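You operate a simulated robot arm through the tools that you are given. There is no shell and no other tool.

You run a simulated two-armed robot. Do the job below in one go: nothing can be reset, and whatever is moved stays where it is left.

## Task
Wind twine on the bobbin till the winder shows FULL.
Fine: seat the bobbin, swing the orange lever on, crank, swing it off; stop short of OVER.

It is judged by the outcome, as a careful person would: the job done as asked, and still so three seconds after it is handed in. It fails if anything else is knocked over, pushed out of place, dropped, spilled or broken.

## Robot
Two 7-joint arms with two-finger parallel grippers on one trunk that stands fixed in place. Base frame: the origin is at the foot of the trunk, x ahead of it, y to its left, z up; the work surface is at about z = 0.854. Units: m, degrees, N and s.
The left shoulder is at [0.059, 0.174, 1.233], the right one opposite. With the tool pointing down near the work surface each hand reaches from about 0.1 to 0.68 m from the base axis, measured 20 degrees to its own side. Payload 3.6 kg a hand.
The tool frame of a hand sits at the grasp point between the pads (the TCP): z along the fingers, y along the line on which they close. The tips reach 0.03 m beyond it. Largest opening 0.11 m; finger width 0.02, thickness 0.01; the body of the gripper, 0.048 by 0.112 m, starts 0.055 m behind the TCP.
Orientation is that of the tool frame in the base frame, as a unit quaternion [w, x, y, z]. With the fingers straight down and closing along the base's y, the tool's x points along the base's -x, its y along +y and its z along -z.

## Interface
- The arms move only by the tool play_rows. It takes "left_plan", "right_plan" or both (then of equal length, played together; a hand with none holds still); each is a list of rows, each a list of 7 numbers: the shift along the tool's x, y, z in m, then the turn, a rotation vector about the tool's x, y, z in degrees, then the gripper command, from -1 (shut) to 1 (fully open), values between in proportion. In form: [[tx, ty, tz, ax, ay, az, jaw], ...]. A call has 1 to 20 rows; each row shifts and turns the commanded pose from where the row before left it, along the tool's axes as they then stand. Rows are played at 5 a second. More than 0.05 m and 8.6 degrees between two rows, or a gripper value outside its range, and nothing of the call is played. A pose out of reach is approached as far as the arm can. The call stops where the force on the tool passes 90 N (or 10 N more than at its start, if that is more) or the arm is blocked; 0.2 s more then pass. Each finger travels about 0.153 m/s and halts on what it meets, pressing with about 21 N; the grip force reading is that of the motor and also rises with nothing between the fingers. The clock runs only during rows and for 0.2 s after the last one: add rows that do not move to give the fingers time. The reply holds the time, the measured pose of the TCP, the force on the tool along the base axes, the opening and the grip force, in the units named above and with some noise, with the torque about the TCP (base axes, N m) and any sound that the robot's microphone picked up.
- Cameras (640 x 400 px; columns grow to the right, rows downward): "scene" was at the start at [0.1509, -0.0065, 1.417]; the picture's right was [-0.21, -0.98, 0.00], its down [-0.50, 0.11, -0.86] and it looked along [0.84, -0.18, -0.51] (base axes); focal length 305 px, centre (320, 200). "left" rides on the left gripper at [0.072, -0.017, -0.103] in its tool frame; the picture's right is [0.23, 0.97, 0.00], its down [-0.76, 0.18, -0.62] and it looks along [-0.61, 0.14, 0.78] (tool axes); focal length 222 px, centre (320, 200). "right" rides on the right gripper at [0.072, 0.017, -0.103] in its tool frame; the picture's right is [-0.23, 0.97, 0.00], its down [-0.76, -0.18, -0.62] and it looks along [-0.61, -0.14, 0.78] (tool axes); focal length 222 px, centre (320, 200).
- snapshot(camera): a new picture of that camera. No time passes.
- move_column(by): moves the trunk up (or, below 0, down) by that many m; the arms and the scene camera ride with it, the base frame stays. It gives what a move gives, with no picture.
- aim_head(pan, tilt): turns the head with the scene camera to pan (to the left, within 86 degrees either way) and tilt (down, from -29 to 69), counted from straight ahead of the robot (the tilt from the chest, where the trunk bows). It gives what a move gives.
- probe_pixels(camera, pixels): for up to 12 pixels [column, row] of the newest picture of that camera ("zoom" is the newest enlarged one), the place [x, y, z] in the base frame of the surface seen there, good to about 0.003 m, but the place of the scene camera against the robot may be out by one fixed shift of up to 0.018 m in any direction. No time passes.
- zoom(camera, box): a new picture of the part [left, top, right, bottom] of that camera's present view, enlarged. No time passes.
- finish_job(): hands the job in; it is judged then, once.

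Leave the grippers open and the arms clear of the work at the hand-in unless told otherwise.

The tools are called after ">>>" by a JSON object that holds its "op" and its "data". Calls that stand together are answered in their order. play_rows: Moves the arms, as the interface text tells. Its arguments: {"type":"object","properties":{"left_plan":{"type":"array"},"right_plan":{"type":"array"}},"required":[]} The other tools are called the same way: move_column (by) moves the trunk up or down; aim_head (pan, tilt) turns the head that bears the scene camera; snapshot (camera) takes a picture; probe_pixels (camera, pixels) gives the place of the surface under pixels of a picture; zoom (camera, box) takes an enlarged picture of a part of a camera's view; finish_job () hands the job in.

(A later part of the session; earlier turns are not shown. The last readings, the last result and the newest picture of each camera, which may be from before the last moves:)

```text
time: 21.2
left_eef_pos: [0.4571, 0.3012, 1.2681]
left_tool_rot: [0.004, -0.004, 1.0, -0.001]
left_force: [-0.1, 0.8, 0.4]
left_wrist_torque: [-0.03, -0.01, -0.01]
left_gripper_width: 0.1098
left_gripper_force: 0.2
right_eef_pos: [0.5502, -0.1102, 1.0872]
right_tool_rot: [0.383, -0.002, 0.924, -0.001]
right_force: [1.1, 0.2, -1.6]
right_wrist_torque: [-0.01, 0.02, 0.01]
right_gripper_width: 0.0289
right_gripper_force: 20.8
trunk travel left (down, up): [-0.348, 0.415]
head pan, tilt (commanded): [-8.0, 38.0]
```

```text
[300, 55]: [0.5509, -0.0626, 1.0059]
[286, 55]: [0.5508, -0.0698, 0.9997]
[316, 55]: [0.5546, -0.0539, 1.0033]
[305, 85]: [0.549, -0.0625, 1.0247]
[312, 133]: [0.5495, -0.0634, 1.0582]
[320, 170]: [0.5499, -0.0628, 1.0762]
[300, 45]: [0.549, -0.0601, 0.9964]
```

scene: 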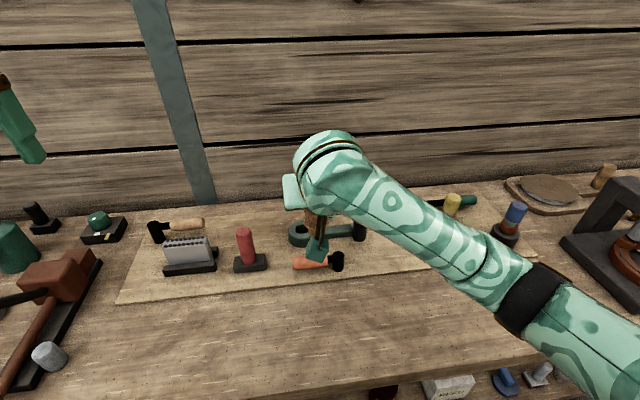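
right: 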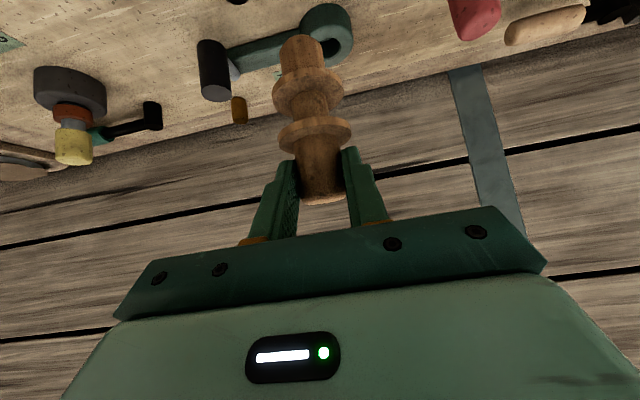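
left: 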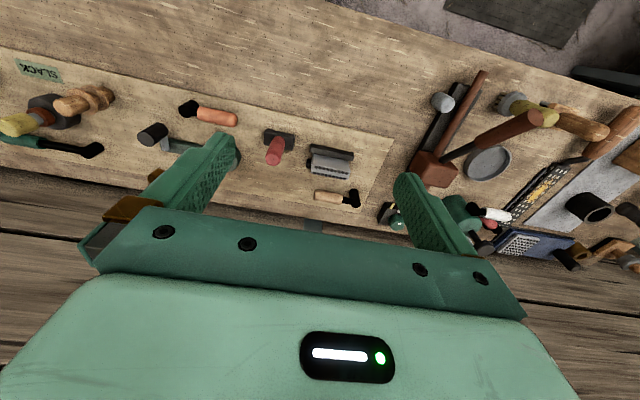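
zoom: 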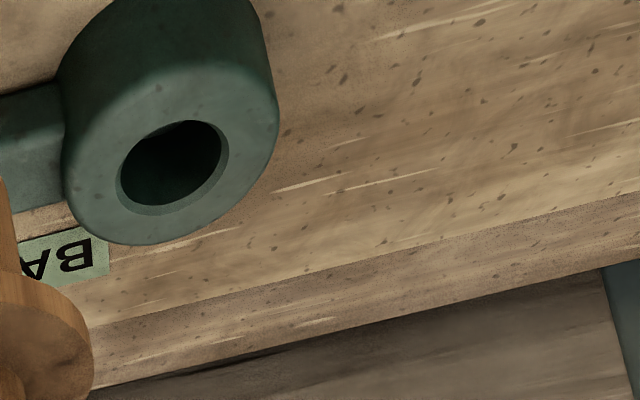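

Hole centre ≈(0.689,-0.0425), rim z 0.888; bobbin axis is now ≈(0.564,-0.108). I'll move it +0.125 in x, +0.065 in y at this height, then lower 8.5 cm so the peg end hovers just above the rim, and check.

>>> {"op": "play_rows", "data": {"right_plan": [[-0.0221, 0.01625, 0.0221, 0, 0, 0, -1], [-0.0221, 0.01625, 0.0221, 0, 0, 0, -1], [-0.0221, 0.01625, 0.0221, 0, 0, 0, -1], [-0.0221, 0.01625, 0.0221, 0, 0, 0, -1], [0, 0, 0, 0, 0, 0, -1], [0.02, 0, 0.02, 0, 0, 0, -1], [0.02, 0, 0.02, 0, 0, 0, -1], [0.02, 0, 0.02, 0, 0, 0, -1], [0, 0, 0, 0, 0, 0, -1]]}}

>>> {"op": "snapshot", "data": {"camera": "right"}}

>>> {"op": "snapshot", "data": {"camera": "scene"}}

```text
time: 23.2
left_eef_pos: [0.457, 0.3002, 1.2685]
left_tool_rot: [0.003, -0.002, 1.0, -0.001]
left_force: [-0.2, -0.1, 0.6]
left_wrist_torque: [-0.02, -0.02, 0.01]
left_gripper_width: 0.11
left_gripper_force: 0.1
right_eef_pos: [0.6755, -0.0442, 1.0013]
right_tool_rot: [0.384, -0.001, 0.923, 0.0]
right_force: [-0.9, -0.5, -2.2]
right_wrist_torque: [0.04, 0.01, -0.02]
right_gripper_width: 0.029
right_gripper_force: 20.9
trunk travel left (down, up): [-0.348, 0.415]
head pan, tilt (commanded): [-8.0, 38.0]
```

```text
taken
```

right: 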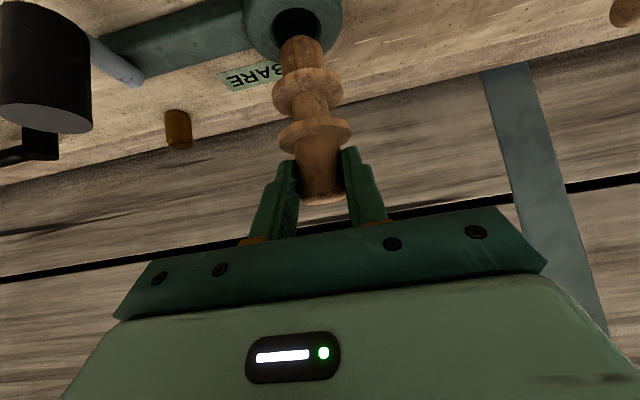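

```text
taken
```

scene: 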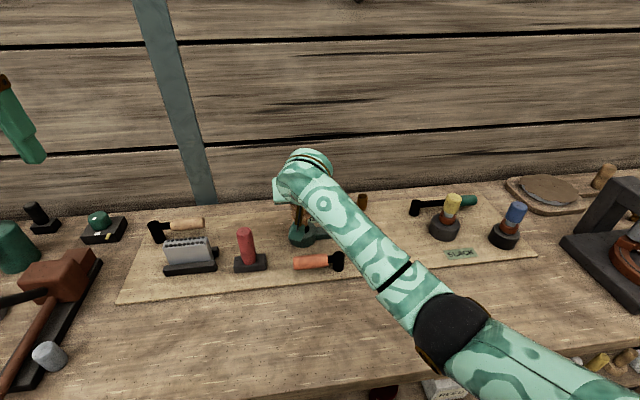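

The peg end hovers over the hole at (298,28). Zoom and probe to check the alignment.

>>> {"op": "zoom", "data": {"camera": "right", "box": [230, 0, 370, 88]}}

>>> {"op": "probe_pixels", "data": {"camera": "zoom", "pixels": [[195, 120], [415, 110], [305, 50], [120, 60], [480, 60], [310, 180], [320, 220], [260, 220], [375, 220], [340, 350], [210, 170], [405, 170]]}}

```text
4.55 times, centred on (300, 44) of right
```

zoom: 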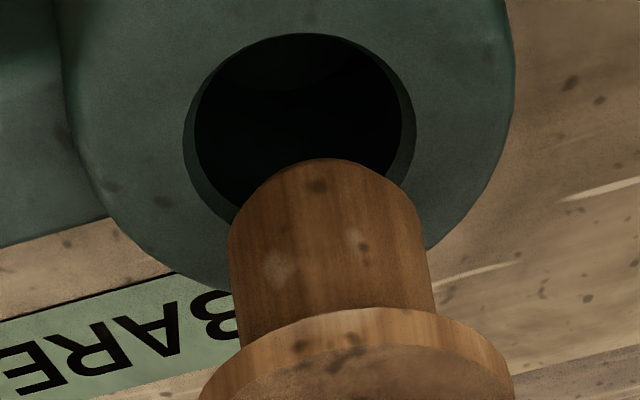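

```text
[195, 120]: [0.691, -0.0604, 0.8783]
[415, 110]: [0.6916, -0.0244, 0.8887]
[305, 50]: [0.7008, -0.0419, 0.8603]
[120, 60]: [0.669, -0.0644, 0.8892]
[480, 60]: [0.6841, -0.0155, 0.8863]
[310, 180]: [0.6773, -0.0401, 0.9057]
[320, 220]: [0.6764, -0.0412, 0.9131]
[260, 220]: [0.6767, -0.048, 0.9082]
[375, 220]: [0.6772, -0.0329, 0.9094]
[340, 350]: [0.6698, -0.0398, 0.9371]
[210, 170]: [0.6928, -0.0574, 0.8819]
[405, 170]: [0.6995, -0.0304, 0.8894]
```

Peg axis ≈(0.690,-0.040), hole centre ≈(0.690,-0.0424). I'll correct 2 mm to the right and lower 3 cm in small steps.

>>> {"op": "play_rows", "data": {"right_plan": [[0, -0.002, 0, 0, 0, 0, -1], [0.0057, 0, 0.0057, 0, 0, 0, -1], [0.0057, 0, 0.0057, 0, 0, 0, -1], [0.0057, 0, 0.0057, 0, 0, 0, -1], [0, 0, 0, 0, 0, 0, -1]]}}

>>> {"op": "zoom", "data": {"camera": "right", "box": [230, 0, 370, 88]}}

```text
time: 24.4
left_eef_pos: [0.4564, 0.2989, 1.2687]
left_tool_rot: [0.003, -0.003, 1.0, 0.001]
left_force: [-0.2, 0.7, 0.1]
left_wrist_torque: [-0.01, 0.01, -0.01]
left_gripper_width: 0.1099
left_gripper_force: 0.0
right_eef_pos: [0.6752, -0.045, 0.9791]
right_tool_rot: [0.384, -0.001, 0.923, 0.0]
right_force: [0.3, -0.5, -2.7]
right_wrist_torque: [-0.01, 0.02, 0.02]
right_gripper_width: 0.0292
right_gripper_force: 20.9
trunk travel left (down, up): [-0.348, 0.415]
head pan, tilt (commanded): [-8.0, 38.0]
```

```text
4.55 times, centred on (300, 44) of right
```

zoom: 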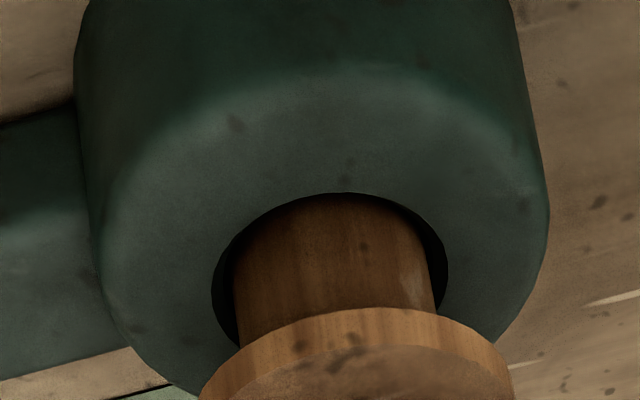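

The peg has entered the hole with no contact force (TCP z 0.979). Lowering further in 4 mm steps until it seats (expected near 0.961).

>>> {"op": "play_rows", "data": {"right_plan": [[0.0028, -0.0005, 0.0028, 0, 0, 0, -1], [0.0028, 0, 0.0028, 0, 0, 0, -1], [0.0028, 0, 0.0028, 0, 0, 0, -1], [0, 0, 0, 0, 0, 0, -1]]}}

>>> {"op": "zoom", "data": {"camera": "right", "box": [230, 0, 370, 88]}}

```text
time: 25.4
left_eef_pos: [0.4562, 0.2992, 1.2684]
left_tool_rot: [0.004, -0.004, 1.0, 0.001]
left_force: [0.1, 0.5, 0.7]
left_wrist_torque: [0.02, -0.02, -0.01]
left_gripper_width: 0.11
left_gripper_force: 0.0
right_eef_pos: [0.6744, -0.0452, 0.9663]
right_tool_rot: [0.383, -0.001, 0.924, 0.0]
right_force: [-1.2, 0.1, -1.3]
right_wrist_torque: [0.01, -0.03, 0.01]
right_gripper_width: 0.0292
right_gripper_force: 21.4
trunk travel left (down, up): [-0.348, 0.415]
head pan, tilt (commanded): [-8.0, 38.0]
```

```text
4.55 times, centred on (300, 44) of right
```

zoom: 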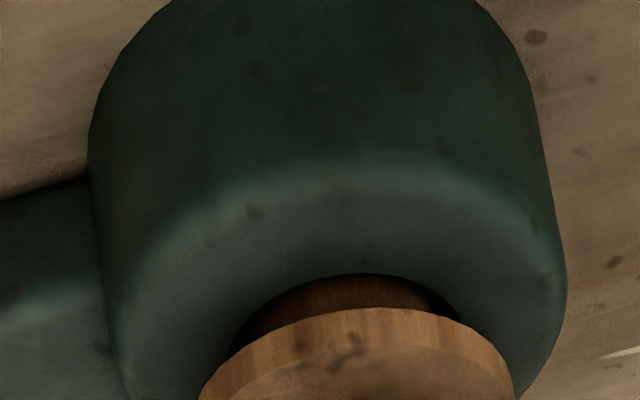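

Still free. A few more millimetres in 2–3 mm steps, watching the vertical force.

>>> {"op": "play_rows", "data": {"right_plan": [[0.0021, 0, 0.0021, 0, 0, 0, -1], [0.0021, 0, 0.0021, 0, 0, 0, -1], [0, 0, 0, 0, 0, 0, -1]]}}

>>> {"op": "zoom", "data": {"camera": "right", "box": [230, 0, 370, 88]}}

```text
time: 26.2
left_eef_pos: [0.4571, 0.2994, 1.2687]
left_tool_rot: [0.004, -0.003, 1.0, 0.0]
left_force: [0.7, 0.2, 0.3]
left_wrist_torque: [0.0, 0.01, -0.02]
left_gripper_width: 0.1102
left_gripper_force: 0.0
right_eef_pos: [0.6758, -0.0453, 0.9604]
right_tool_rot: [0.383, -0.001, 0.924, -0.001]
right_force: [0.2, 0.6, -1.0]
right_wrist_torque: [-0.02, 0.02, 0.0]
right_gripper_width: 0.029
right_gripper_force: 20.7
trunk travel left (down, up): [-0.348, 0.415]
head pan, tilt (commanded): [-8.0, 38.0]
```

```text
4.55 times, centred on (300, 44) of right
```

zoom: 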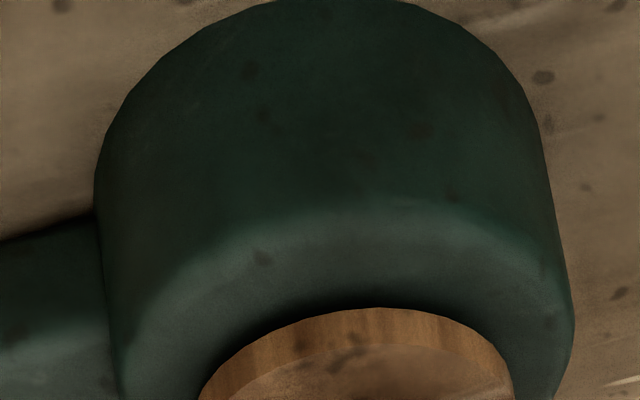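

Almost seated (flange near rim). Two more 1.5 mm steps to feel the bottom.

>>> {"op": "play_rows", "data": {"right_plan": [[0.00106, 0, 0.00106, 0, 0, 0, -1], [0.00106, 0, 0.00106, 0, 0, 0, -1], [0, 0, 0, 0, 0, 0, -1]]}}

>>> {"op": "zoom", "data": {"camera": "right", "box": [230, 0, 370, 88]}}

```text
time: 27.0
left_eef_pos: [0.4554, 0.2997, 1.268]
left_tool_rot: [0.004, -0.002, 1.0, 0.0]
left_force: [0.2, -1.4, 0.4]
left_wrist_torque: [0.01, 0.0, 0.01]
left_gripper_width: 0.11
left_gripper_force: 0.1
right_eef_pos: [0.6752, -0.0449, 0.9597]
right_tool_rot: [0.385, -0.001, 0.923, 0.0]
right_force: [1.0, -0.4, 8.7]
right_wrist_torque: [-0.05, -0.09, 0.02]
right_gripper_width: 0.0289
right_gripper_force: 20.5
trunk travel left (down, up): [-0.348, 0.415]
head pan, tilt (commanded): [-8.0, 38.0]
```

```text
4.55 times, centred on (300, 44) of right
```

zoom: 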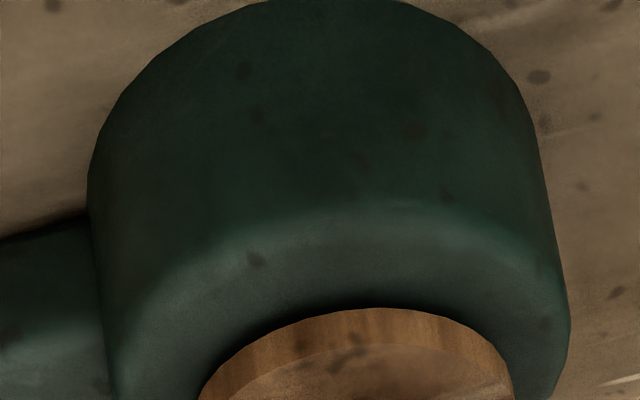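

It has bottomed out (9 N upward at z 0.960). Releasing the bobbin: open the jaws to 0.06 m, then back out along the fingers.

>>> {"op": "play_rows", "data": {"right_plan": [[0, 0, 0, 0, 0, 0, -0.4], [0, 0, 0, 0, 0, 0, 0.1], [0, 0, 0, 0, 0, 0, 0.1]]}}

>>> {"op": "snapshot", "data": {"camera": "right"}}

```text
time: 27.8
left_eef_pos: [0.4567, 0.3003, 1.2691]
left_tool_rot: [0.003, -0.002, 1.0, -0.001]
left_force: [0.2, -0.2, 0.2]
left_wrist_torque: [0.05, 0.0, -0.01]
left_gripper_width: 0.1101
left_gripper_force: 0.1
right_eef_pos: [0.6754, -0.0452, 0.9574]
right_tool_rot: [0.384, -0.001, 0.923, 0.0]
right_force: [0.3, -0.9, 0.3]
right_wrist_torque: [-0.01, 0.04, 0.02]
right_gripper_width: 0.0603
right_gripper_force: 0.0
trunk travel left (down, up): [-0.348, 0.415]
head pan, tilt (commanded): [-8.0, 38.0]
```

```text
taken
```

right: 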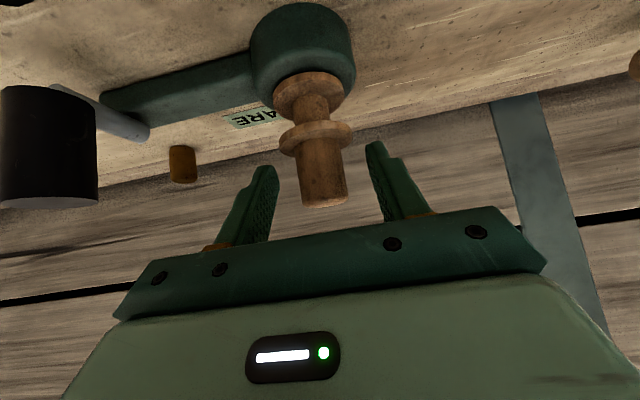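

The bobbin stands upright, seated. Backing out along the fingers 12 cm and then up.

>>> {"op": "play_rows", "data": {"right_plan": [[0, 0, -0.02, 0, 0, 0, 0.1], [0, 0, -0.04, 0, 0, 0, 0.1], [0, 0, -0.04, 0, 0, 0, 0.1], [0, 0, -0.04, 0, 0, 0, 0.1], [-0.02, 0, -0.02, 0, 0, 0, 0.1]]}}

>>> {"op": "snapshot", "data": {"camera": "right"}}

>>> {"op": "zoom", "data": {"camera": "scene", "box": [240, 180, 400, 280]}}

```text
time: 29.0
left_eef_pos: [0.4578, 0.2995, 1.2681]
left_tool_rot: [0.004, -0.003, 1.0, 0.0]
left_force: [-0.3, -0.3, -1.0]
left_wrist_torque: [0.0, 0.04, 0.01]
left_gripper_width: 0.1101
left_gripper_force: 0.1
right_eef_pos: [0.5814, -0.0643, 1.0826]
right_tool_rot: [0.387, 0.002, 0.922, -0.023]
right_force: [0.2, 0.3, -0.2]
right_wrist_torque: [0.05, 0.03, 0.01]
right_gripper_width: 0.0607
right_gripper_force: 0.1
trunk travel left (down, up): [-0.348, 0.415]
head pan, tilt (commanded): [-8.0, 38.0]
```

```text
taken
```

right: 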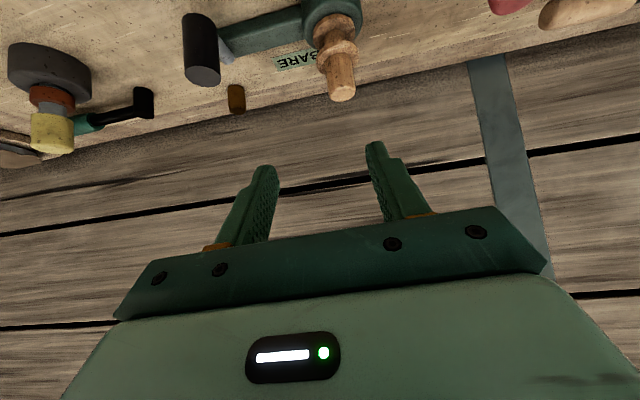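

```text
4.00 times, centred on (320, 230) of scene
```

zoom: 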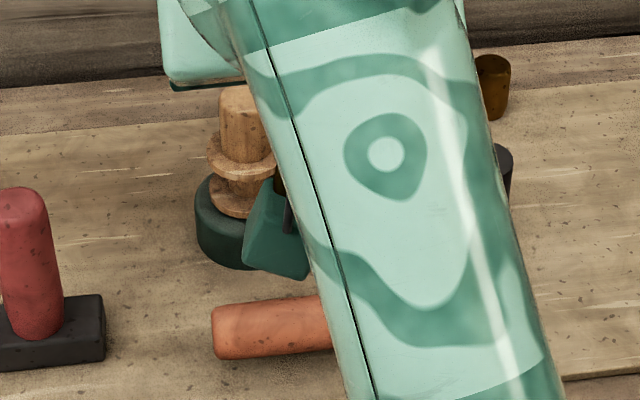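

The bobbin is seated and untouched. The right hand's reported y drifted a bit; I'll move it right and up out of the way (clear of the bobbin), then use the left hand for the orange lever.

>>> {"op": "play_rows", "data": {"right_plan": [[0, 0, -0.02, 0, 0, 0, 0.1], [0, -0.045, -0.01, 0, 0, 0, 0.1], [0, -0.045, -0.01, 0, 0, 0, 0.1], [0, -0.045, -0.01, 0, 0, 0, 0.1], [0, -0.045, -0.01, 0, 0, 0, 0.1], [0, -0.045, -0.01, 0, 0, 0, 0.1], [0, 0, 0, 0, 0, 0, 0.1]]}}

>>> {"op": "snapshot", "data": {"camera": "scene"}}

>>> {"op": "snapshot", "data": {"camera": "left"}}

```text
time: 30.6
left_eef_pos: [0.4564, 0.3002, 1.2694]
left_tool_rot: [0.003, -0.001, 1.0, -0.001]
left_force: [-0.4, 0.6, 0.0]
left_wrist_torque: [-0.01, 0.02, 0.0]
left_gripper_width: 0.1097
left_gripper_force: 0.1
right_eef_pos: [0.5264, -0.2713, 1.1358]
right_tool_rot: [0.383, -0.002, 0.924, 0.0]
right_force: [0.2, 0.7, 0.5]
right_wrist_torque: [0.01, 0.0, 0.01]
right_gripper_width: 0.0604
right_gripper_force: 0.2
trunk travel left (down, up): [-0.348, 0.415]
head pan, tilt (commanded): [-8.0, 38.0]
```

```text
taken
```

scene: 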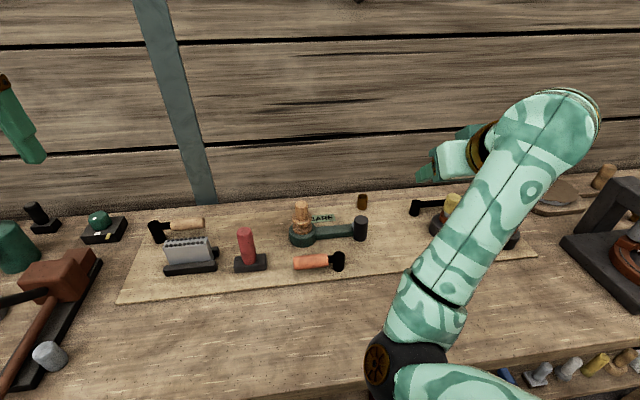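

```text
taken
```

left: 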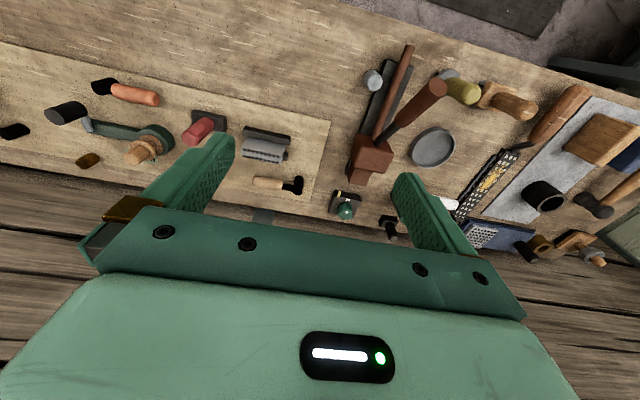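

The right arm's elbow hangs low in front of the bench in this view (375,365); I'll check its position, and that the bobbin is seated, with probes and a zoom.

>>> {"op": "probe_pixels", "data": {"camera": "scene", "pixels": [[378, 365], [405, 325], [440, 280], [400, 345], [420, 390], [560, 110], [302, 212], [303, 225], [360, 222], [315, 262], [338, 256], [322, 217]]}}

>>> {"op": "zoom", "data": {"camera": "scene", "box": [260, 180, 400, 280]}}

```text
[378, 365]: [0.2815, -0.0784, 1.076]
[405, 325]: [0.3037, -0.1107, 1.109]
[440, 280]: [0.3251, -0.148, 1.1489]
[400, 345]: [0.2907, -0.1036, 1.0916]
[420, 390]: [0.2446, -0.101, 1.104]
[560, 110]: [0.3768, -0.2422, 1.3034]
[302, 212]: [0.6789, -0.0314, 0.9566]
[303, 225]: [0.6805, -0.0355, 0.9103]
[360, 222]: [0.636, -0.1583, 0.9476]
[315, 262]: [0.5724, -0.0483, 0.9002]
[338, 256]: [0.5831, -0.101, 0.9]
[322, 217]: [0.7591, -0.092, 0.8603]
```

```text
4.00 times, centred on (330, 230) of scene
```

zoom: 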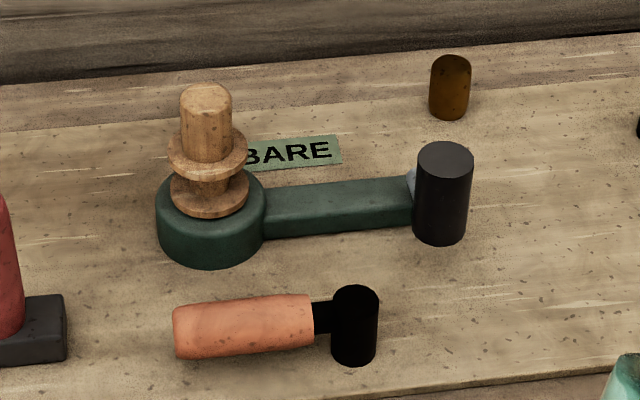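

Bobbin seated properly; the label still reads BARE. Right elbow is at z≈1.08, well above the bench. Now the left hand: jaws shut, moving over toward the space between the orange handle and the ring. A short test move first, since its earlier command was partly out of reach.

>>> {"op": "play_rows", "data": {"left_plan": [[0, -0.04, 0, 0, 0, 0, -1], [-0.01, -0.04, 0, 0, 0, 0, -1], [0, 0, 0, 0, 0, 0, -1]]}}

```text
time: 31.4
left_eef_pos: [0.4653, 0.2266, 1.2687]
left_tool_rot: [0.001, -0.001, 1.0, -0.001]
left_force: [0.2, 0.7, 0.3]
left_wrist_torque: [0.02, -0.01, -0.01]
left_gripper_width: 0.0001
left_gripper_force: 20.9
left hand out of reach, approached as far as the arm can: row 1
right_eef_pos: [0.5274, -0.2715, 1.1361]
right_tool_rot: [0.383, -0.002, 0.924, 0.0]
right_force: [-0.7, 0.6, -0.5]
right_wrist_torque: [-0.02, -0.01, 0.0]
right_gripper_width: 0.0603
right_gripper_force: 0.1
trunk travel left (down, up): [-0.348, 0.415]
head pan, tilt (commanded): [-8.0, 38.0]
```

Left responds normally. Moving over the spot, pitching 20°, and descending to about z 1.09 to look.

>>> {"op": "play_rows", "data": {"left_plan": [[-0.021, -0.0374, 0, 0, 0, 0, -1], [-0.021, -0.0374, 0, 0, 0, 0, -1], [-0.021, -0.0374, 0, 0, 0, 0, -1], [-0.021, -0.0374, 0, 0, 0, 0, -1], [-0.021, -0.0374, 0, 0, 0, 0, -1], [-0.021, -0.0374, 0, 0, 0, 0, -1], [-0.021, -0.0374, 0, 0, 0, 0, -1], [0, 0, 0, 0, -6.67, 0, -1], [0, 0, 0, 0, -6.67, 0, -1], [0, 0, 0, 0, -6.67, 0, -1], [0.0154, 0, 0.0423, 0, 0, 0, -1], [0.0154, 0, 0.0423, 0, 0, 0, -1], [0.0154, 0, 0.0423, 0, 0, 0, -1], [0.0154, 0, 0.0423, 0, 0, 0, -1], [0, 0, 0, 0, 0, 0, -1]]}}

>>> {"op": "snapshot", "data": {"camera": "left"}}

>>> {"op": "snapshot", "data": {"camera": "scene"}}

```text
time: 34.6
left_eef_pos: [0.5701, 0.0032, 1.0683]
left_tool_rot: [0.173, -0.001, 0.985, 0.001]
left_force: [0.3, -0.1, -0.2]
left_wrist_torque: [-0.03, -0.02, -0.01]
left_gripper_width: 0.0
left_gripper_force: 20.8
left hand out of reach, approached as far as the arm can: row 6, 7
right_eef_pos: [0.5265, -0.2728, 1.1364]
right_tool_rot: [0.383, -0.001, 0.924, -0.001]
right_force: [-0.2, 0.3, -0.4]
right_wrist_torque: [0.0, 0.0, 0.01]
right_gripper_width: 0.0608
right_gripper_force: 0.1
trunk travel left (down, up): [-0.348, 0.415]
head pan, tilt (commanded): [-8.0, 38.0]
```

```text
taken
```

left: 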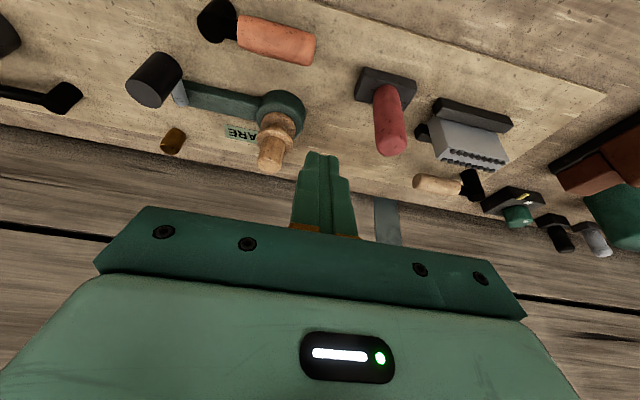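

```text
taken
```

scene: 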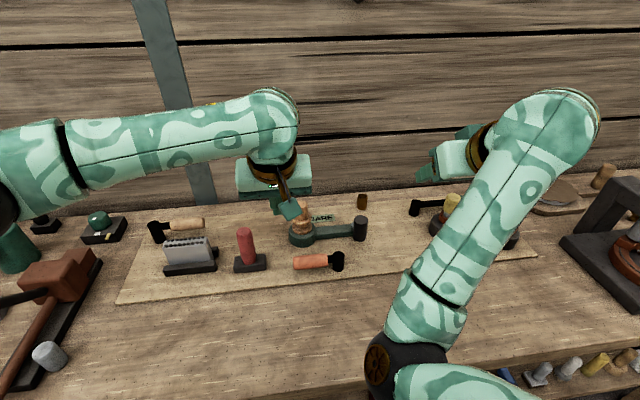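

The left hand is at (0.570,0.003,1.068), pitched 20°. I'll probe the lever and nearby ring/bobbin from this view.

>>> {"op": "probe_pixels", "data": {"camera": "left", "pixels": [[245, 32], [275, 38], [305, 48], [310, 60], [275, 55], [275, 25], [217, 15], [230, 20], [270, 100], [290, 95], [268, 155], [155, 80]]}}

>>> {"op": "zoom", "data": {"camera": "left", "box": [180, 0, 340, 100]}}

```text
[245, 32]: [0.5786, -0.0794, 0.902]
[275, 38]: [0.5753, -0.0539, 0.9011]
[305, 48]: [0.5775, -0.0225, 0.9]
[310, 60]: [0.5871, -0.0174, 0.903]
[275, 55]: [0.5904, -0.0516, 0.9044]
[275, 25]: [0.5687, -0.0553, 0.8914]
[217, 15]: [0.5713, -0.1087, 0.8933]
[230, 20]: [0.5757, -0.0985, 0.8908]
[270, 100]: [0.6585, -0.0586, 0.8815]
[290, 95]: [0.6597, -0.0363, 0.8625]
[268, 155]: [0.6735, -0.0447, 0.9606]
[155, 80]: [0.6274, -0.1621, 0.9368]
```

```text
4.00 times, centred on (260, 50) of left
```

zoom: 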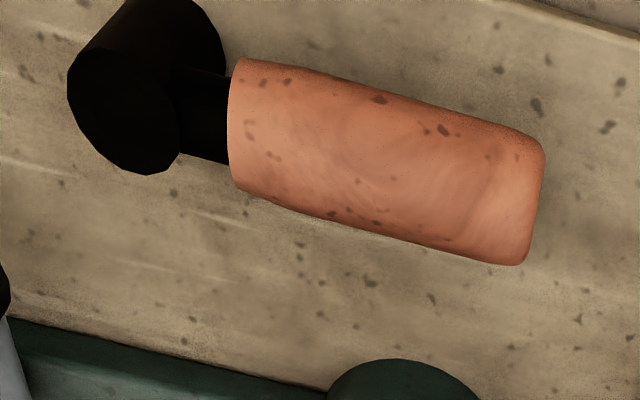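

Handle axis x≈0.580, y −0.085…−0.015, top z≈0.902; ring front at 0.658. I'll position the shut fingers in the gap at x≈0.615, y≈−0.035, and lower most of the way.

>>> {"op": "play_rows", "data": {"left_plan": [[-0.01975, -0.019, 0.0072, 0, 0, 0, -1], [-0.01975, -0.019, 0.0072, 0, 0, 0, -1], [0.0137, 0, 0.0376, 0, 0, 0, -1], [0.0137, 0, 0.0376, 0, 0, 0, -1], [0.0137, 0, 0.0376, 0, 0, 0, -1], [0, 0, 0, 0, 0, 0, -1]]}}

>>> {"op": "snapshot", "data": {"camera": "left"}}

>>> {"op": "zoom", "data": {"camera": "scene", "box": [240, 180, 400, 280]}}

```text
time: 36.0
left_eef_pos: [0.6139, -0.0352, 0.9451]
left_tool_rot: [0.173, -0.002, 0.985, 0.0]
left_force: [0.6, -0.7, 0.3]
left_wrist_torque: [0.0, -0.01, -0.01]
left_gripper_width: 0.0
left_gripper_force: 21.3
right_eef_pos: [0.5277, -0.2736, 1.1355]
right_tool_rot: [0.384, -0.001, 0.924, 0.0]
right_force: [-0.5, -0.6, -0.2]
right_wrist_torque: [-0.02, 0.01, -0.02]
right_gripper_width: 0.0603
right_gripper_force: 0.0
trunk travel left (down, up): [-0.348, 0.415]
head pan, tilt (commanded): [-8.0, 38.0]
```

```text
taken
```

left: 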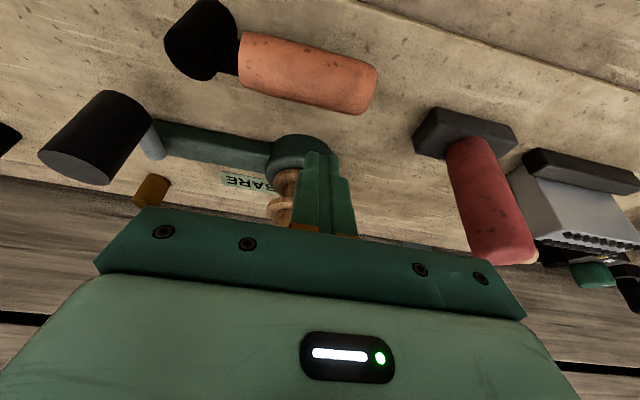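

```text
4.00 times, centred on (320, 230) of scene
```

zoom: 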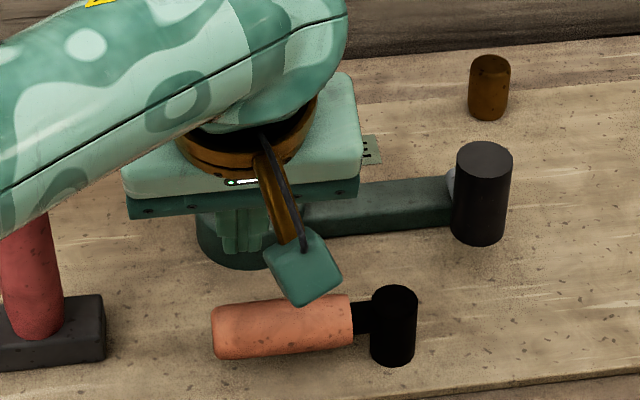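

Fingers hover over the gap. Lowering 4.3 cm so the tips are level with the handle.

>>> {"op": "play_rows", "data": {"left_plan": [[0.00735, 0, 0.0202, 0, 0, 0, -1], [0.00735, 0, 0.0202, 0, 0, 0, -1], [0, 0, 0, 0, 0, 0, -1]]}}

>>> {"op": "snapshot", "data": {"camera": "left"}}

```text
time: 36.8
left_eef_pos: [0.6129, -0.0361, 0.9028]
left_tool_rot: [0.174, -0.001, 0.985, 0.0]
left_force: [0.1, -0.2, 0.2]
left_wrist_torque: [0.04, 0.01, -0.01]
left_gripper_width: 0.0001
left_gripper_force: 20.5
right_eef_pos: [0.5272, -0.2707, 1.1364]
right_tool_rot: [0.383, -0.002, 0.924, 0.001]
right_force: [0.6, 0.7, 0.1]
right_wrist_torque: [-0.02, 0.02, 0.01]
right_gripper_width: 0.0607
right_gripper_force: 0.0
trunk travel left (down, up): [-0.348, 0.415]
head pan, tilt (commanded): [-8.0, 38.0]
```

```text
taken
```

left: 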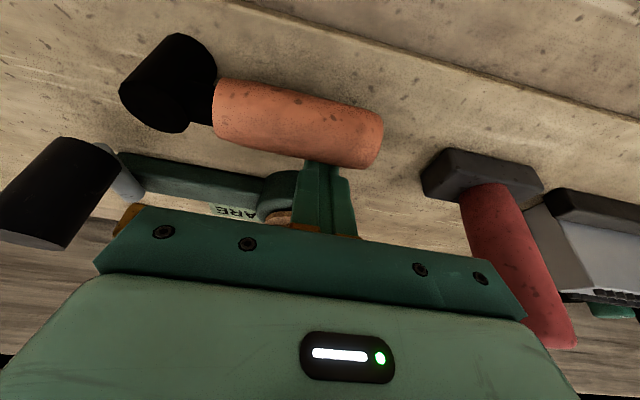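

Fingers are just behind the handle (far side). Pulling gently toward the robot, 8 mm steps, watching force.

>>> {"op": "play_rows", "data": {"left_plan": [[0.0075, 0, -0.0027, 0, 0, 0, -1], [0.0075, 0, -0.0027, 0, 0, 0, -1], [0.0075, 0, -0.0027, 0, 0, 0, -1]]}}

>>> {"op": "snapshot", "data": {"camera": "left"}}

```text
time: 37.6
left_eef_pos: [0.6039, -0.0346, 0.906]
left_tool_rot: [0.177, -0.003, 0.984, 0.001]
left_force: [60.0, -5.2, 20.4]
left_wrist_torque: [-0.4, -0.63, 0.05]
left_gripper_width: 0.0
left_gripper_force: 21.3
right_eef_pos: [0.5378, -0.2711, 1.131]
right_tool_rot: [0.378, -0.002, 0.926, 0.0]
right_force: [-1.0, 0.4, 0.3]
right_wrist_torque: [0.01, -0.04, -0.03]
right_gripper_width: 0.0604
right_gripper_force: 0.1
trunk travel left (down, up): [-0.348, 0.415]
head pan, tilt (commanded): [-8.0, 38.0]
```

```text
taken
```

left: 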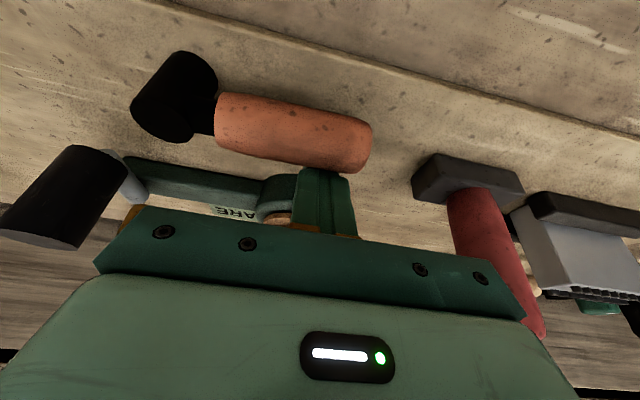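

It's firmly blocked that way (60 N) — a stop. I'll back off right away; the lever must swing the other way (away from the robot).

>>> {"op": "play_rows", "data": {"left_plan": [[-0.0075, 0, 0.0027, 0, 0, 0, -1], [-0.0075, 0, 0.0027, 0, 0, 0, -1], [-0.0075, 0, 0.0027, 0, 0, 0, -1], [0, 0, 0, 0, 0, 0, -1]]}}

>>> {"op": "zoom", "data": {"camera": "left", "box": [100, 20, 400, 200]}}

```text
time: 38.6
left_eef_pos: [0.6137, -0.0361, 0.9039]
left_tool_rot: [0.173, -0.001, 0.985, -0.001]
left_force: [-0.5, -0.3, 0.2]
left_wrist_torque: [-0.03, 0.02, -0.02]
left_gripper_width: 0.0
left_gripper_force: 21.0
right_eef_pos: [0.5288, -0.2715, 1.1363]
right_tool_rot: [0.384, -0.002, 0.923, 0.0]
right_force: [-0.1, 1.0, 0.8]
right_wrist_torque: [-0.02, 0.0, -0.05]
right_gripper_width: 0.0605
right_gripper_force: 0.1
trunk travel left (down, up): [-0.348, 0.415]
head pan, tilt (commanded): [-8.0, 38.0]
```

```text
2.13 times, centred on (250, 110) of left
```

zoom: 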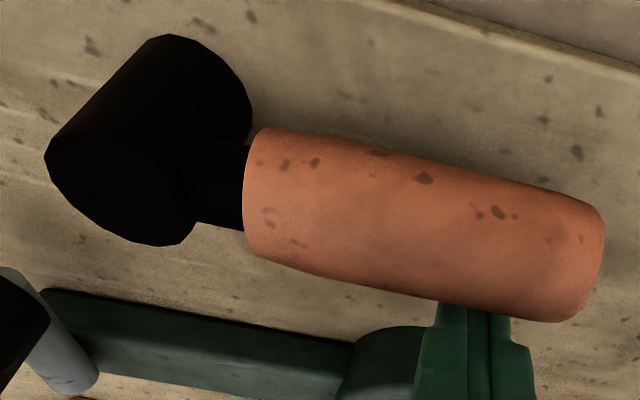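

Lever unchanged, no damage. Now lift over the handle and come down on the near side (x≈0.535).

>>> {"op": "play_rows", "data": {"left_plan": [[-0.01026, 0, -0.0282, 0, 0, 0, -1], [-0.01026, 0, -0.0282, 0, 0, 0, -1], [0.0367, 0, -0.0133, 0, 0, 0, -1], [0.0367, 0, -0.0133, 0, 0, 0, -1], [0.01026, 0, 0.0282, 0, 0, 0, -1], [0.01026, 0, 0.0282, 0, 0, 0, -1], [0, 0, 0, 0, 0, 0, -1]]}}

>>> {"op": "snapshot", "data": {"camera": "left"}}

>>> {"op": "snapshot", "data": {"camera": "scene"}}

```text
time: 40.2
left_eef_pos: [0.534, -0.0365, 0.9048]
left_tool_rot: [0.174, -0.001, 0.985, 0.0]
left_force: [-0.1, -0.6, 0.1]
left_wrist_torque: [-0.03, -0.02, 0.01]
left_gripper_width: 0.0003
left_gripper_force: 20.8
right_eef_pos: [0.5268, -0.2729, 1.1347]
right_tool_rot: [0.383, -0.001, 0.924, 0.0]
right_force: [0.5, -0.3, 0.0]
right_wrist_torque: [0.02, 0.04, -0.01]
right_gripper_width: 0.0605
right_gripper_force: 0.0
trunk travel left (down, up): [-0.348, 0.415]
head pan, tilt (commanded): [-8.0, 38.0]
```

```text
taken
```

left: 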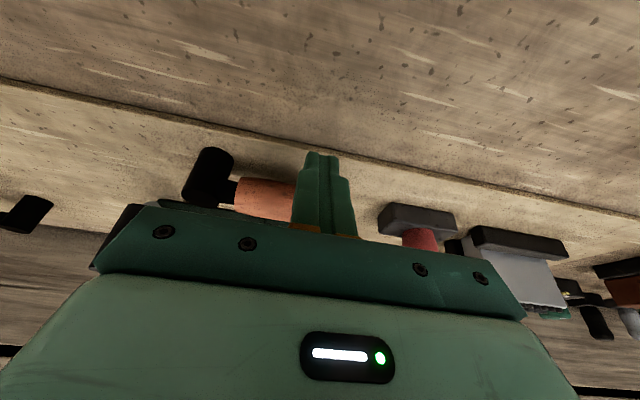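

```text
taken
```

scene: 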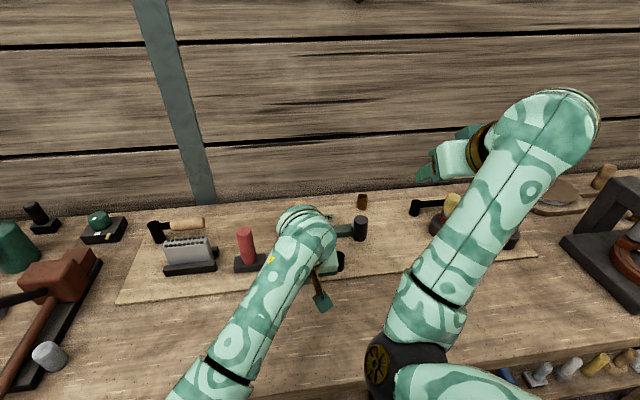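

Fingers are on the near side of the handle. Pushing away from the robot in 8 mm steps.

>>> {"op": "play_rows", "data": {"left_plan": [[-0.0075, 0, 0.0027, 0, 0, 0, -1], [-0.0075, 0, 0.0027, 0, 0, 0, -1], [-0.0056, 0, 0.002, 0, 0, 0, -1], [-0.0056, 0, 0.002, 0, 0, 0, -1]]}}

>>> {"op": "zoom", "data": {"camera": "left", "box": [100, 100, 400, 260]}}

```text
time: 41.2
left_eef_pos: [0.5624, -0.0355, 0.905]
left_tool_rot: [0.173, -0.001, 0.985, 0.001]
left_force: [-1.6, -0.5, -0.4]
left_wrist_torque: [0.0, 0.04, 0.01]
left_gripper_width: 0.0001
left_gripper_force: 21.2
right_eef_pos: [0.5274, -0.2725, 1.1363]
right_tool_rot: [0.383, -0.001, 0.924, 0.0]
right_force: [-0.7, 0.1, -0.2]
right_wrist_torque: [-0.04, 0.03, 0.0]
right_gripper_width: 0.0606
right_gripper_force: 0.0
trunk travel left (down, up): [-0.348, 0.415]
head pan, tilt (commanded): [-8.0, 38.0]
```

```text
2.13 times, centred on (250, 180) of left
```

zoom: 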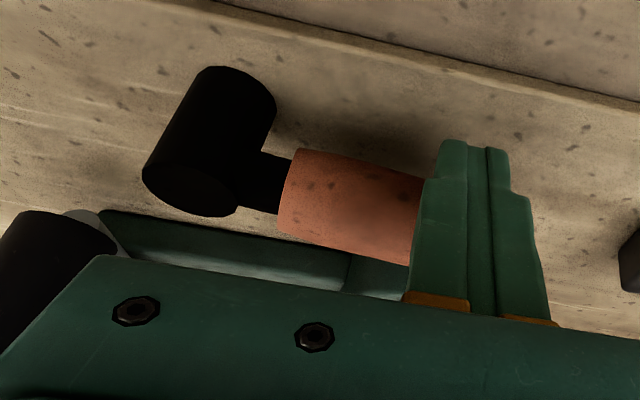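

It moves with only ~1.6 N: the lever is swinging away. Continue pushing with small steps.

>>> {"op": "play_rows", "data": {"left_plan": [[-0.0056, 0, 0.002, 0, 0, 0, -1], [-0.0056, 0, 0.002, 0, 0, 0, -1], [-0.0056, 0, 0.002, 0, 0, 0, -1], [0, 0, 0, 0, 0, 0, -1]]}}

>>> {"op": "snapshot", "data": {"camera": "left"}}

>>> {"op": "zoom", "data": {"camera": "scene", "box": [260, 180, 400, 280]}}

```text
time: 42.2
left_eef_pos: [0.5802, -0.0355, 0.9036]
left_tool_rot: [0.174, -0.002, 0.985, 0.001]
left_force: [-1.2, -0.6, -0.6]
left_wrist_torque: [0.01, 0.05, -0.02]
left_gripper_width: 0.0
left_gripper_force: 21.0
right_eef_pos: [0.5265, -0.2722, 1.1366]
right_tool_rot: [0.383, -0.001, 0.924, 0.0]
right_force: [-0.6, -0.4, -0.4]
right_wrist_torque: [0.0, 0.03, -0.01]
right_gripper_width: 0.0606
right_gripper_force: 0.0
trunk travel left (down, up): [-0.348, 0.415]
head pan, tilt (commanded): [-8.0, 38.0]
```

```text
taken
```

left: 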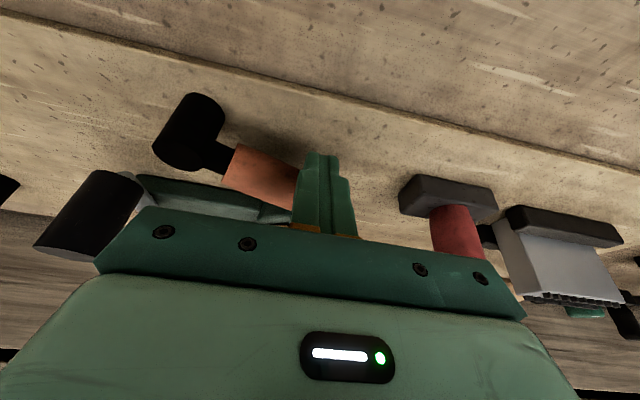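

```text
4.00 times, centred on (330, 230) of scene
```

zoom: 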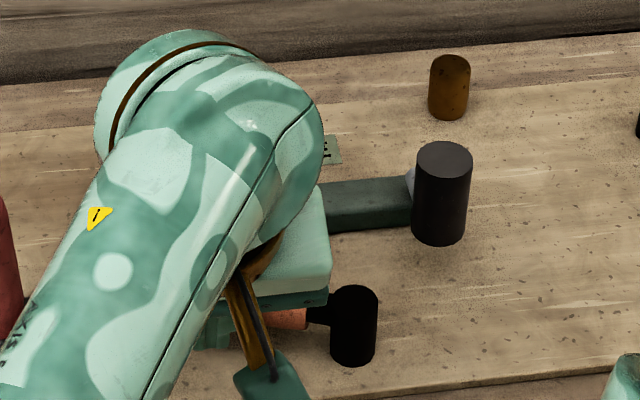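

The lever is turning freely. Continue in 5 mm steps, keeping an eye on forces and sounds.

>>> {"op": "play_rows", "data": {"left_plan": [[-0.0047, 0, 0.0017, 0, 0, 0, -1], [-0.0047, 0, 0.0017, 0, 0, 0, -1], [-0.0047, 0, 0.0017, 0, 0, 0, -1], [0, 0, 0, 0, 0, 0, -1]]}}

>>> {"op": "snapshot", "data": {"camera": "left"}}

```text
time: 43.2
left_eef_pos: [0.5962, -0.0358, 0.9038]
left_tool_rot: [0.173, 0.0, 0.985, -0.001]
left_force: [-0.4, 0.3, -0.3]
left_wrist_torque: [0.03, 0.03, -0.04]
left_gripper_width: 0.0001
left_gripper_force: 21.0
right_eef_pos: [0.5284, -0.2723, 1.1354]
right_tool_rot: [0.383, -0.001, 0.924, 0.0]
right_force: [-0.5, 0.2, 0.3]
right_wrist_torque: [-0.04, 0.01, -0.02]
right_gripper_width: 0.0604
right_gripper_force: 0.0
trunk travel left (down, up): [-0.348, 0.415]
head pan, tilt (commanded): [-8.0, 38.0]
```

```text
taken
```

left: 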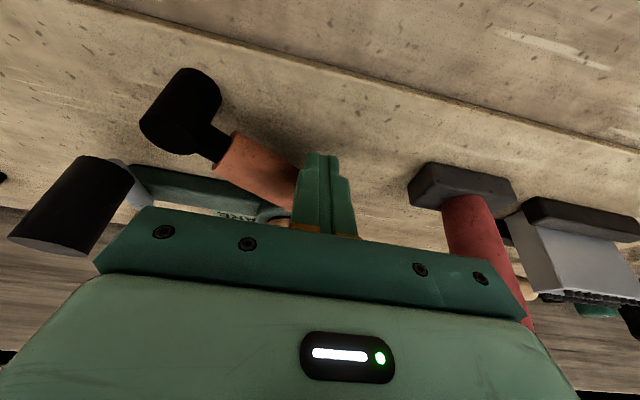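

Lever is at roughly 30°. Continue a few more small steps, looking for the end stop.

>>> {"op": "play_rows", "data": {"left_plan": [[-0.0038, 0, 0.0014, 0, 0, 0, -1], [-0.0038, 0, 0.0014, 0, 0, 0, -1], [-0.0038, 0, 0.0014, 0, 0, 0, -1], [0, 0, 0, 0, 0, 0, -1]]}}

>>> {"op": "zoom", "data": {"camera": "left", "box": [100, 40, 400, 240]}}

```text
time: 44.2
left_eef_pos: [0.6077, -0.0356, 0.9043]
left_tool_rot: [0.173, 0.0, 0.985, 0.0]
left_force: [-0.9, -0.6, -1.2]
left_wrist_torque: [-0.02, 0.04, -0.01]
left_gripper_width: 0.0
left_gripper_force: 20.8
right_eef_pos: [0.5277, -0.2722, 1.1357]
right_tool_rot: [0.384, -0.002, 0.923, 0.001]
right_force: [-0.1, 0.4, -0.6]
right_wrist_torque: [-0.01, -0.01, 0.0]
right_gripper_width: 0.0604
right_gripper_force: 0.0
trunk travel left (down, up): [-0.348, 0.415]
head pan, tilt (commanded): [-8.0, 38.0]
```

```text
2.00 times, centred on (250, 140) of left
```

zoom: 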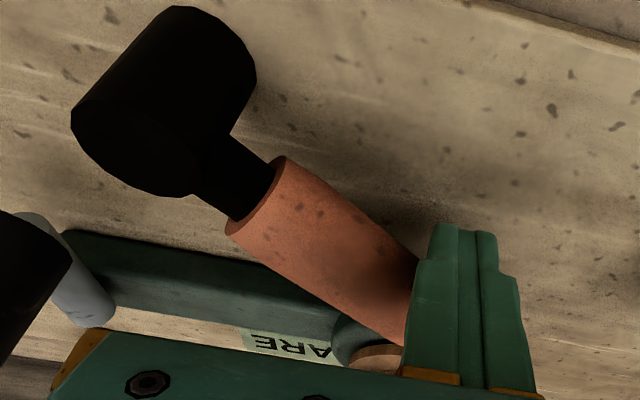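

About 39° now, the handle end is close to the ring. Two more 3 mm nudges to find the stop.

>>> {"op": "play_rows", "data": {"left_plan": [[-0.0028, 0, 0.001, 0, 0, 0, -1], [-0.0028, 0, 0.001, 0, 0, 0, -1], [0, 0, 0, 0, 0, 0, -1]]}}

>>> {"op": "snapshot", "data": {"camera": "left"}}

```text
time: 45.0
left_eef_pos: [0.6091, -0.0356, 0.9047]
left_tool_rot: [0.172, 0.0, 0.985, 0.001]
left_force: [-29.9, 3.7, -5.8]
left_wrist_torque: [0.08, 0.76, -0.2]
left_gripper_width: 0.0
left_gripper_force: 21.3
right_eef_pos: [0.5232, -0.2724, 1.1358]
right_tool_rot: [0.383, -0.001, 0.924, -0.001]
right_force: [0.5, 0.6, 0.3]
right_wrist_torque: [0.02, -0.02, 0.0]
right_gripper_width: 0.0606
right_gripper_force: 0.1
trunk travel left (down, up): [-0.348, 0.415]
head pan, tilt (commanded): [-8.0, 38.0]
```

```text
taken
```

left: 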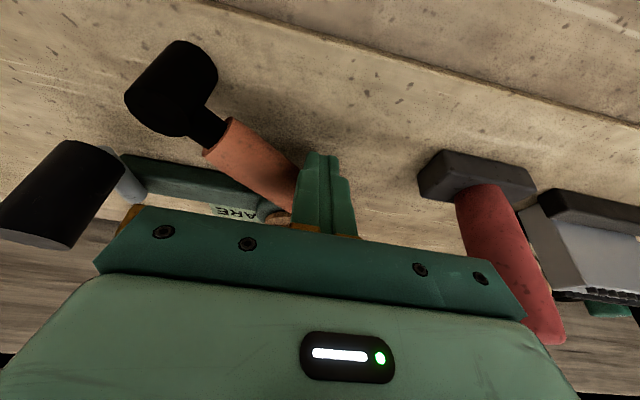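

Hit the far stop (−30 N): lever is on. Backing off, lifting, and retreating left so I can view everything.

>>> {"op": "play_rows", "data": {"left_plan": [[0.0141, 0, -0.0051, 0, 0, 0, -1], [0.0235, 0, -0.00855, 0, 0, 0, -1], [-0.0154, 0, -0.0423, 0, 0, 0, -1], [-0.0154, 0, -0.0423, 0, 0, 0, -1], [-0.0154, 0, -0.0423, 0, 0, 0, -1], [-0.0154, 0, -0.0423, 0, 0, 0, -1], [0, 0.045, 0, 0, 0, 0, -1], [0, 0.045, 0, 0, 0, 0, -1], [0, 0.045, 0, 0, 0, 0, -1], [0, 0.045, 0, 0, 0, 0, -1], [0, 0.045, 0, 0, 0, 0, -1], [0, 0.04, 0, 0, 0, 0, -1], [0, 0, 0, 0, 0, 0, -1]]}}

>>> {"op": "snapshot", "data": {"camera": "scene"}}

>>> {"op": "zoom", "data": {"camera": "scene", "box": [260, 180, 400, 280]}}

```text
time: 47.8
left_eef_pos: [0.5741, 0.2285, 1.085]
left_tool_rot: [0.174, 0.0, 0.985, -0.001]
left_force: [0.3, 0.1, 0.3]
left_wrist_torque: [0.02, -0.03, 0.0]
left_gripper_width: 0.0
left_gripper_force: 21.0
right_eef_pos: [0.5271, -0.2731, 1.1352]
right_tool_rot: [0.383, -0.001, 0.924, 0.0]
right_force: [0.3, -0.3, 0.3]
right_wrist_torque: [0.0, 0.0, 0.05]
right_gripper_width: 0.0604
right_gripper_force: 0.2
trunk travel left (down, up): [-0.348, 0.415]
head pan, tilt (commanded): [-8.0, 38.0]
```

```text
taken
```

scene: 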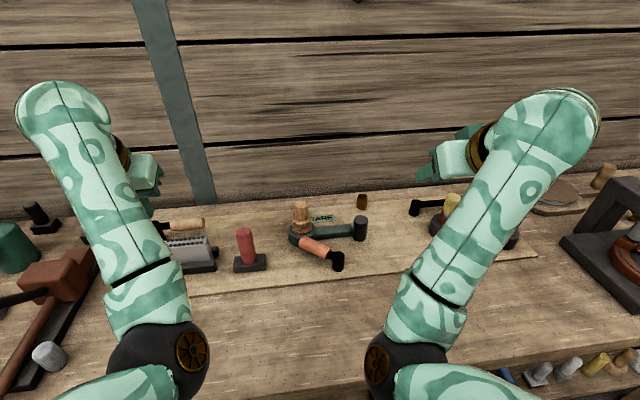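

```text
4.00 times, centred on (330, 230) of scene
```

zoom: 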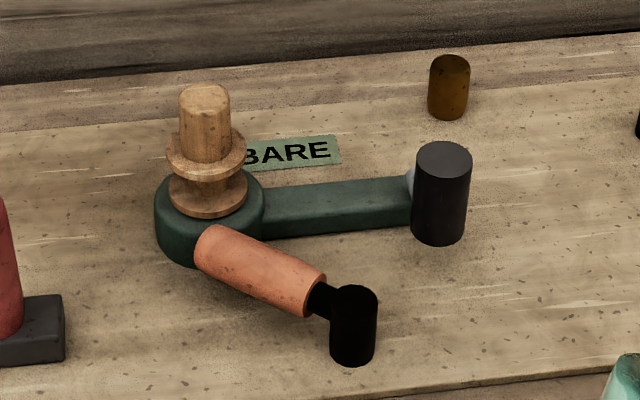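

The lever now points toward the ring (on); bobbin is still seated, label BARE. Next I bring the right hand in front of the crank knob to measure it closely.

>>> {"op": "play_rows", "data": {"right_plan": [[0.0243, 0.0333, 0.0115, 0, 0, 0, 0.1], [0.0243, 0.0333, 0.0115, 0, 0, 0, 0.1], [0.0243, 0.0333, 0.0115, 0, 0, 0, 0.1], [0, 0, 0, 0, 0, 0, 0.1]]}}

>>> {"op": "snapshot", "data": {"camera": "right"}}

>>> {"op": "snapshot", "data": {"camera": "scene"}}

```text
time: 48.6
left_eef_pos: [0.5755, 0.2276, 1.0836]
left_tool_rot: [0.174, -0.001, 0.985, 0.0]
left_force: [-0.9, 1.0, -0.3]
left_wrist_torque: [-0.01, -0.01, 0.02]
left_gripper_width: 0.0002
left_gripper_force: 21.0
right_eef_pos: [0.529, -0.2028, 1.1721]
right_tool_rot: [0.483, 0.006, 0.875, -0.012]
right_force: [0.2, -0.7, -0.5]
right_wrist_torque: [-0.01, -0.01, 0.02]
right_gripper_width: 0.0605
right_gripper_force: 0.1
trunk travel left (down, up): [-0.348, 0.415]
head pan, tilt (commanded): [-8.0, 38.0]
stopped in row 3 (right hand): the arm was blocked; the commanded pose is now the measured one
```

```text
taken
```

right: 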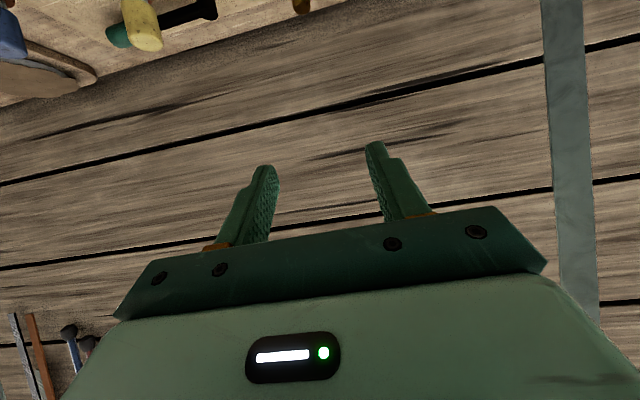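

```text
taken
```

scene: 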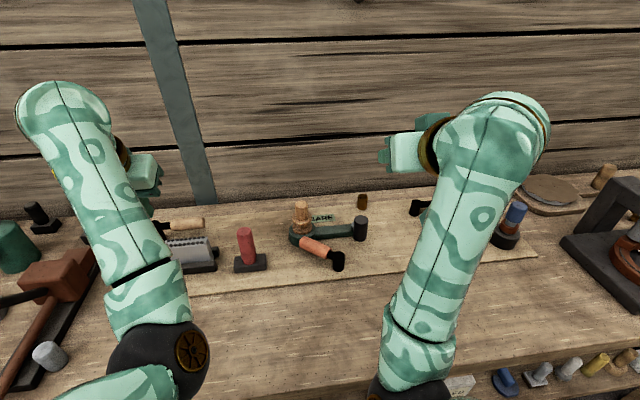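

The right arm was blocked mid-move and its tilt changed (now ~58°). No contact at the hand. I'll look down with the head to see what its elbow is doing.

>>> {"op": "aim_head", "data": {"pan": -20, "tilt": 68}}

>>> {"op": "snapshot", "data": {"camera": "scene"}}

```text
time: 49.5
left_eef_pos: [0.5751, 0.2287, 1.0847]
left_tool_rot: [0.173, 0.0, 0.985, 0.0]
left_force: [0.3, 0.2, -0.3]
left_wrist_torque: [0.0, 0.0, 0.02]
left_gripper_width: 0.0
left_gripper_force: 20.9
right_eef_pos: [0.5303, -0.2035, 1.1711]
right_tool_rot: [0.482, 0.007, 0.876, -0.012]
right_force: [0.2, -0.4, 0.4]
right_wrist_torque: [0.0, 0.02, 0.01]
right_gripper_width: 0.0603
right_gripper_force: 0.1
trunk travel left (down, up): [-0.348, 0.415]
head pan, tilt (commanded): [-20.0, 68.0]
```

```text
taken
```

scene: 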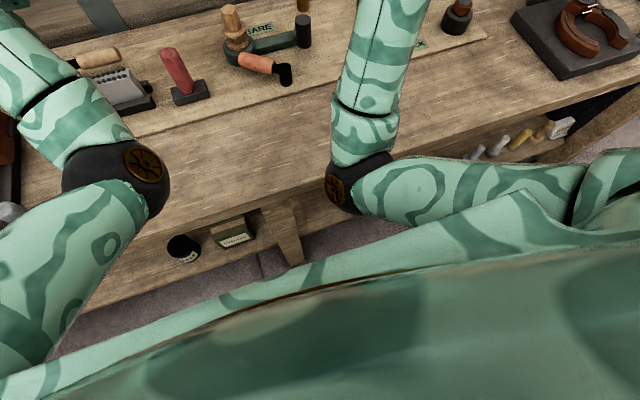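

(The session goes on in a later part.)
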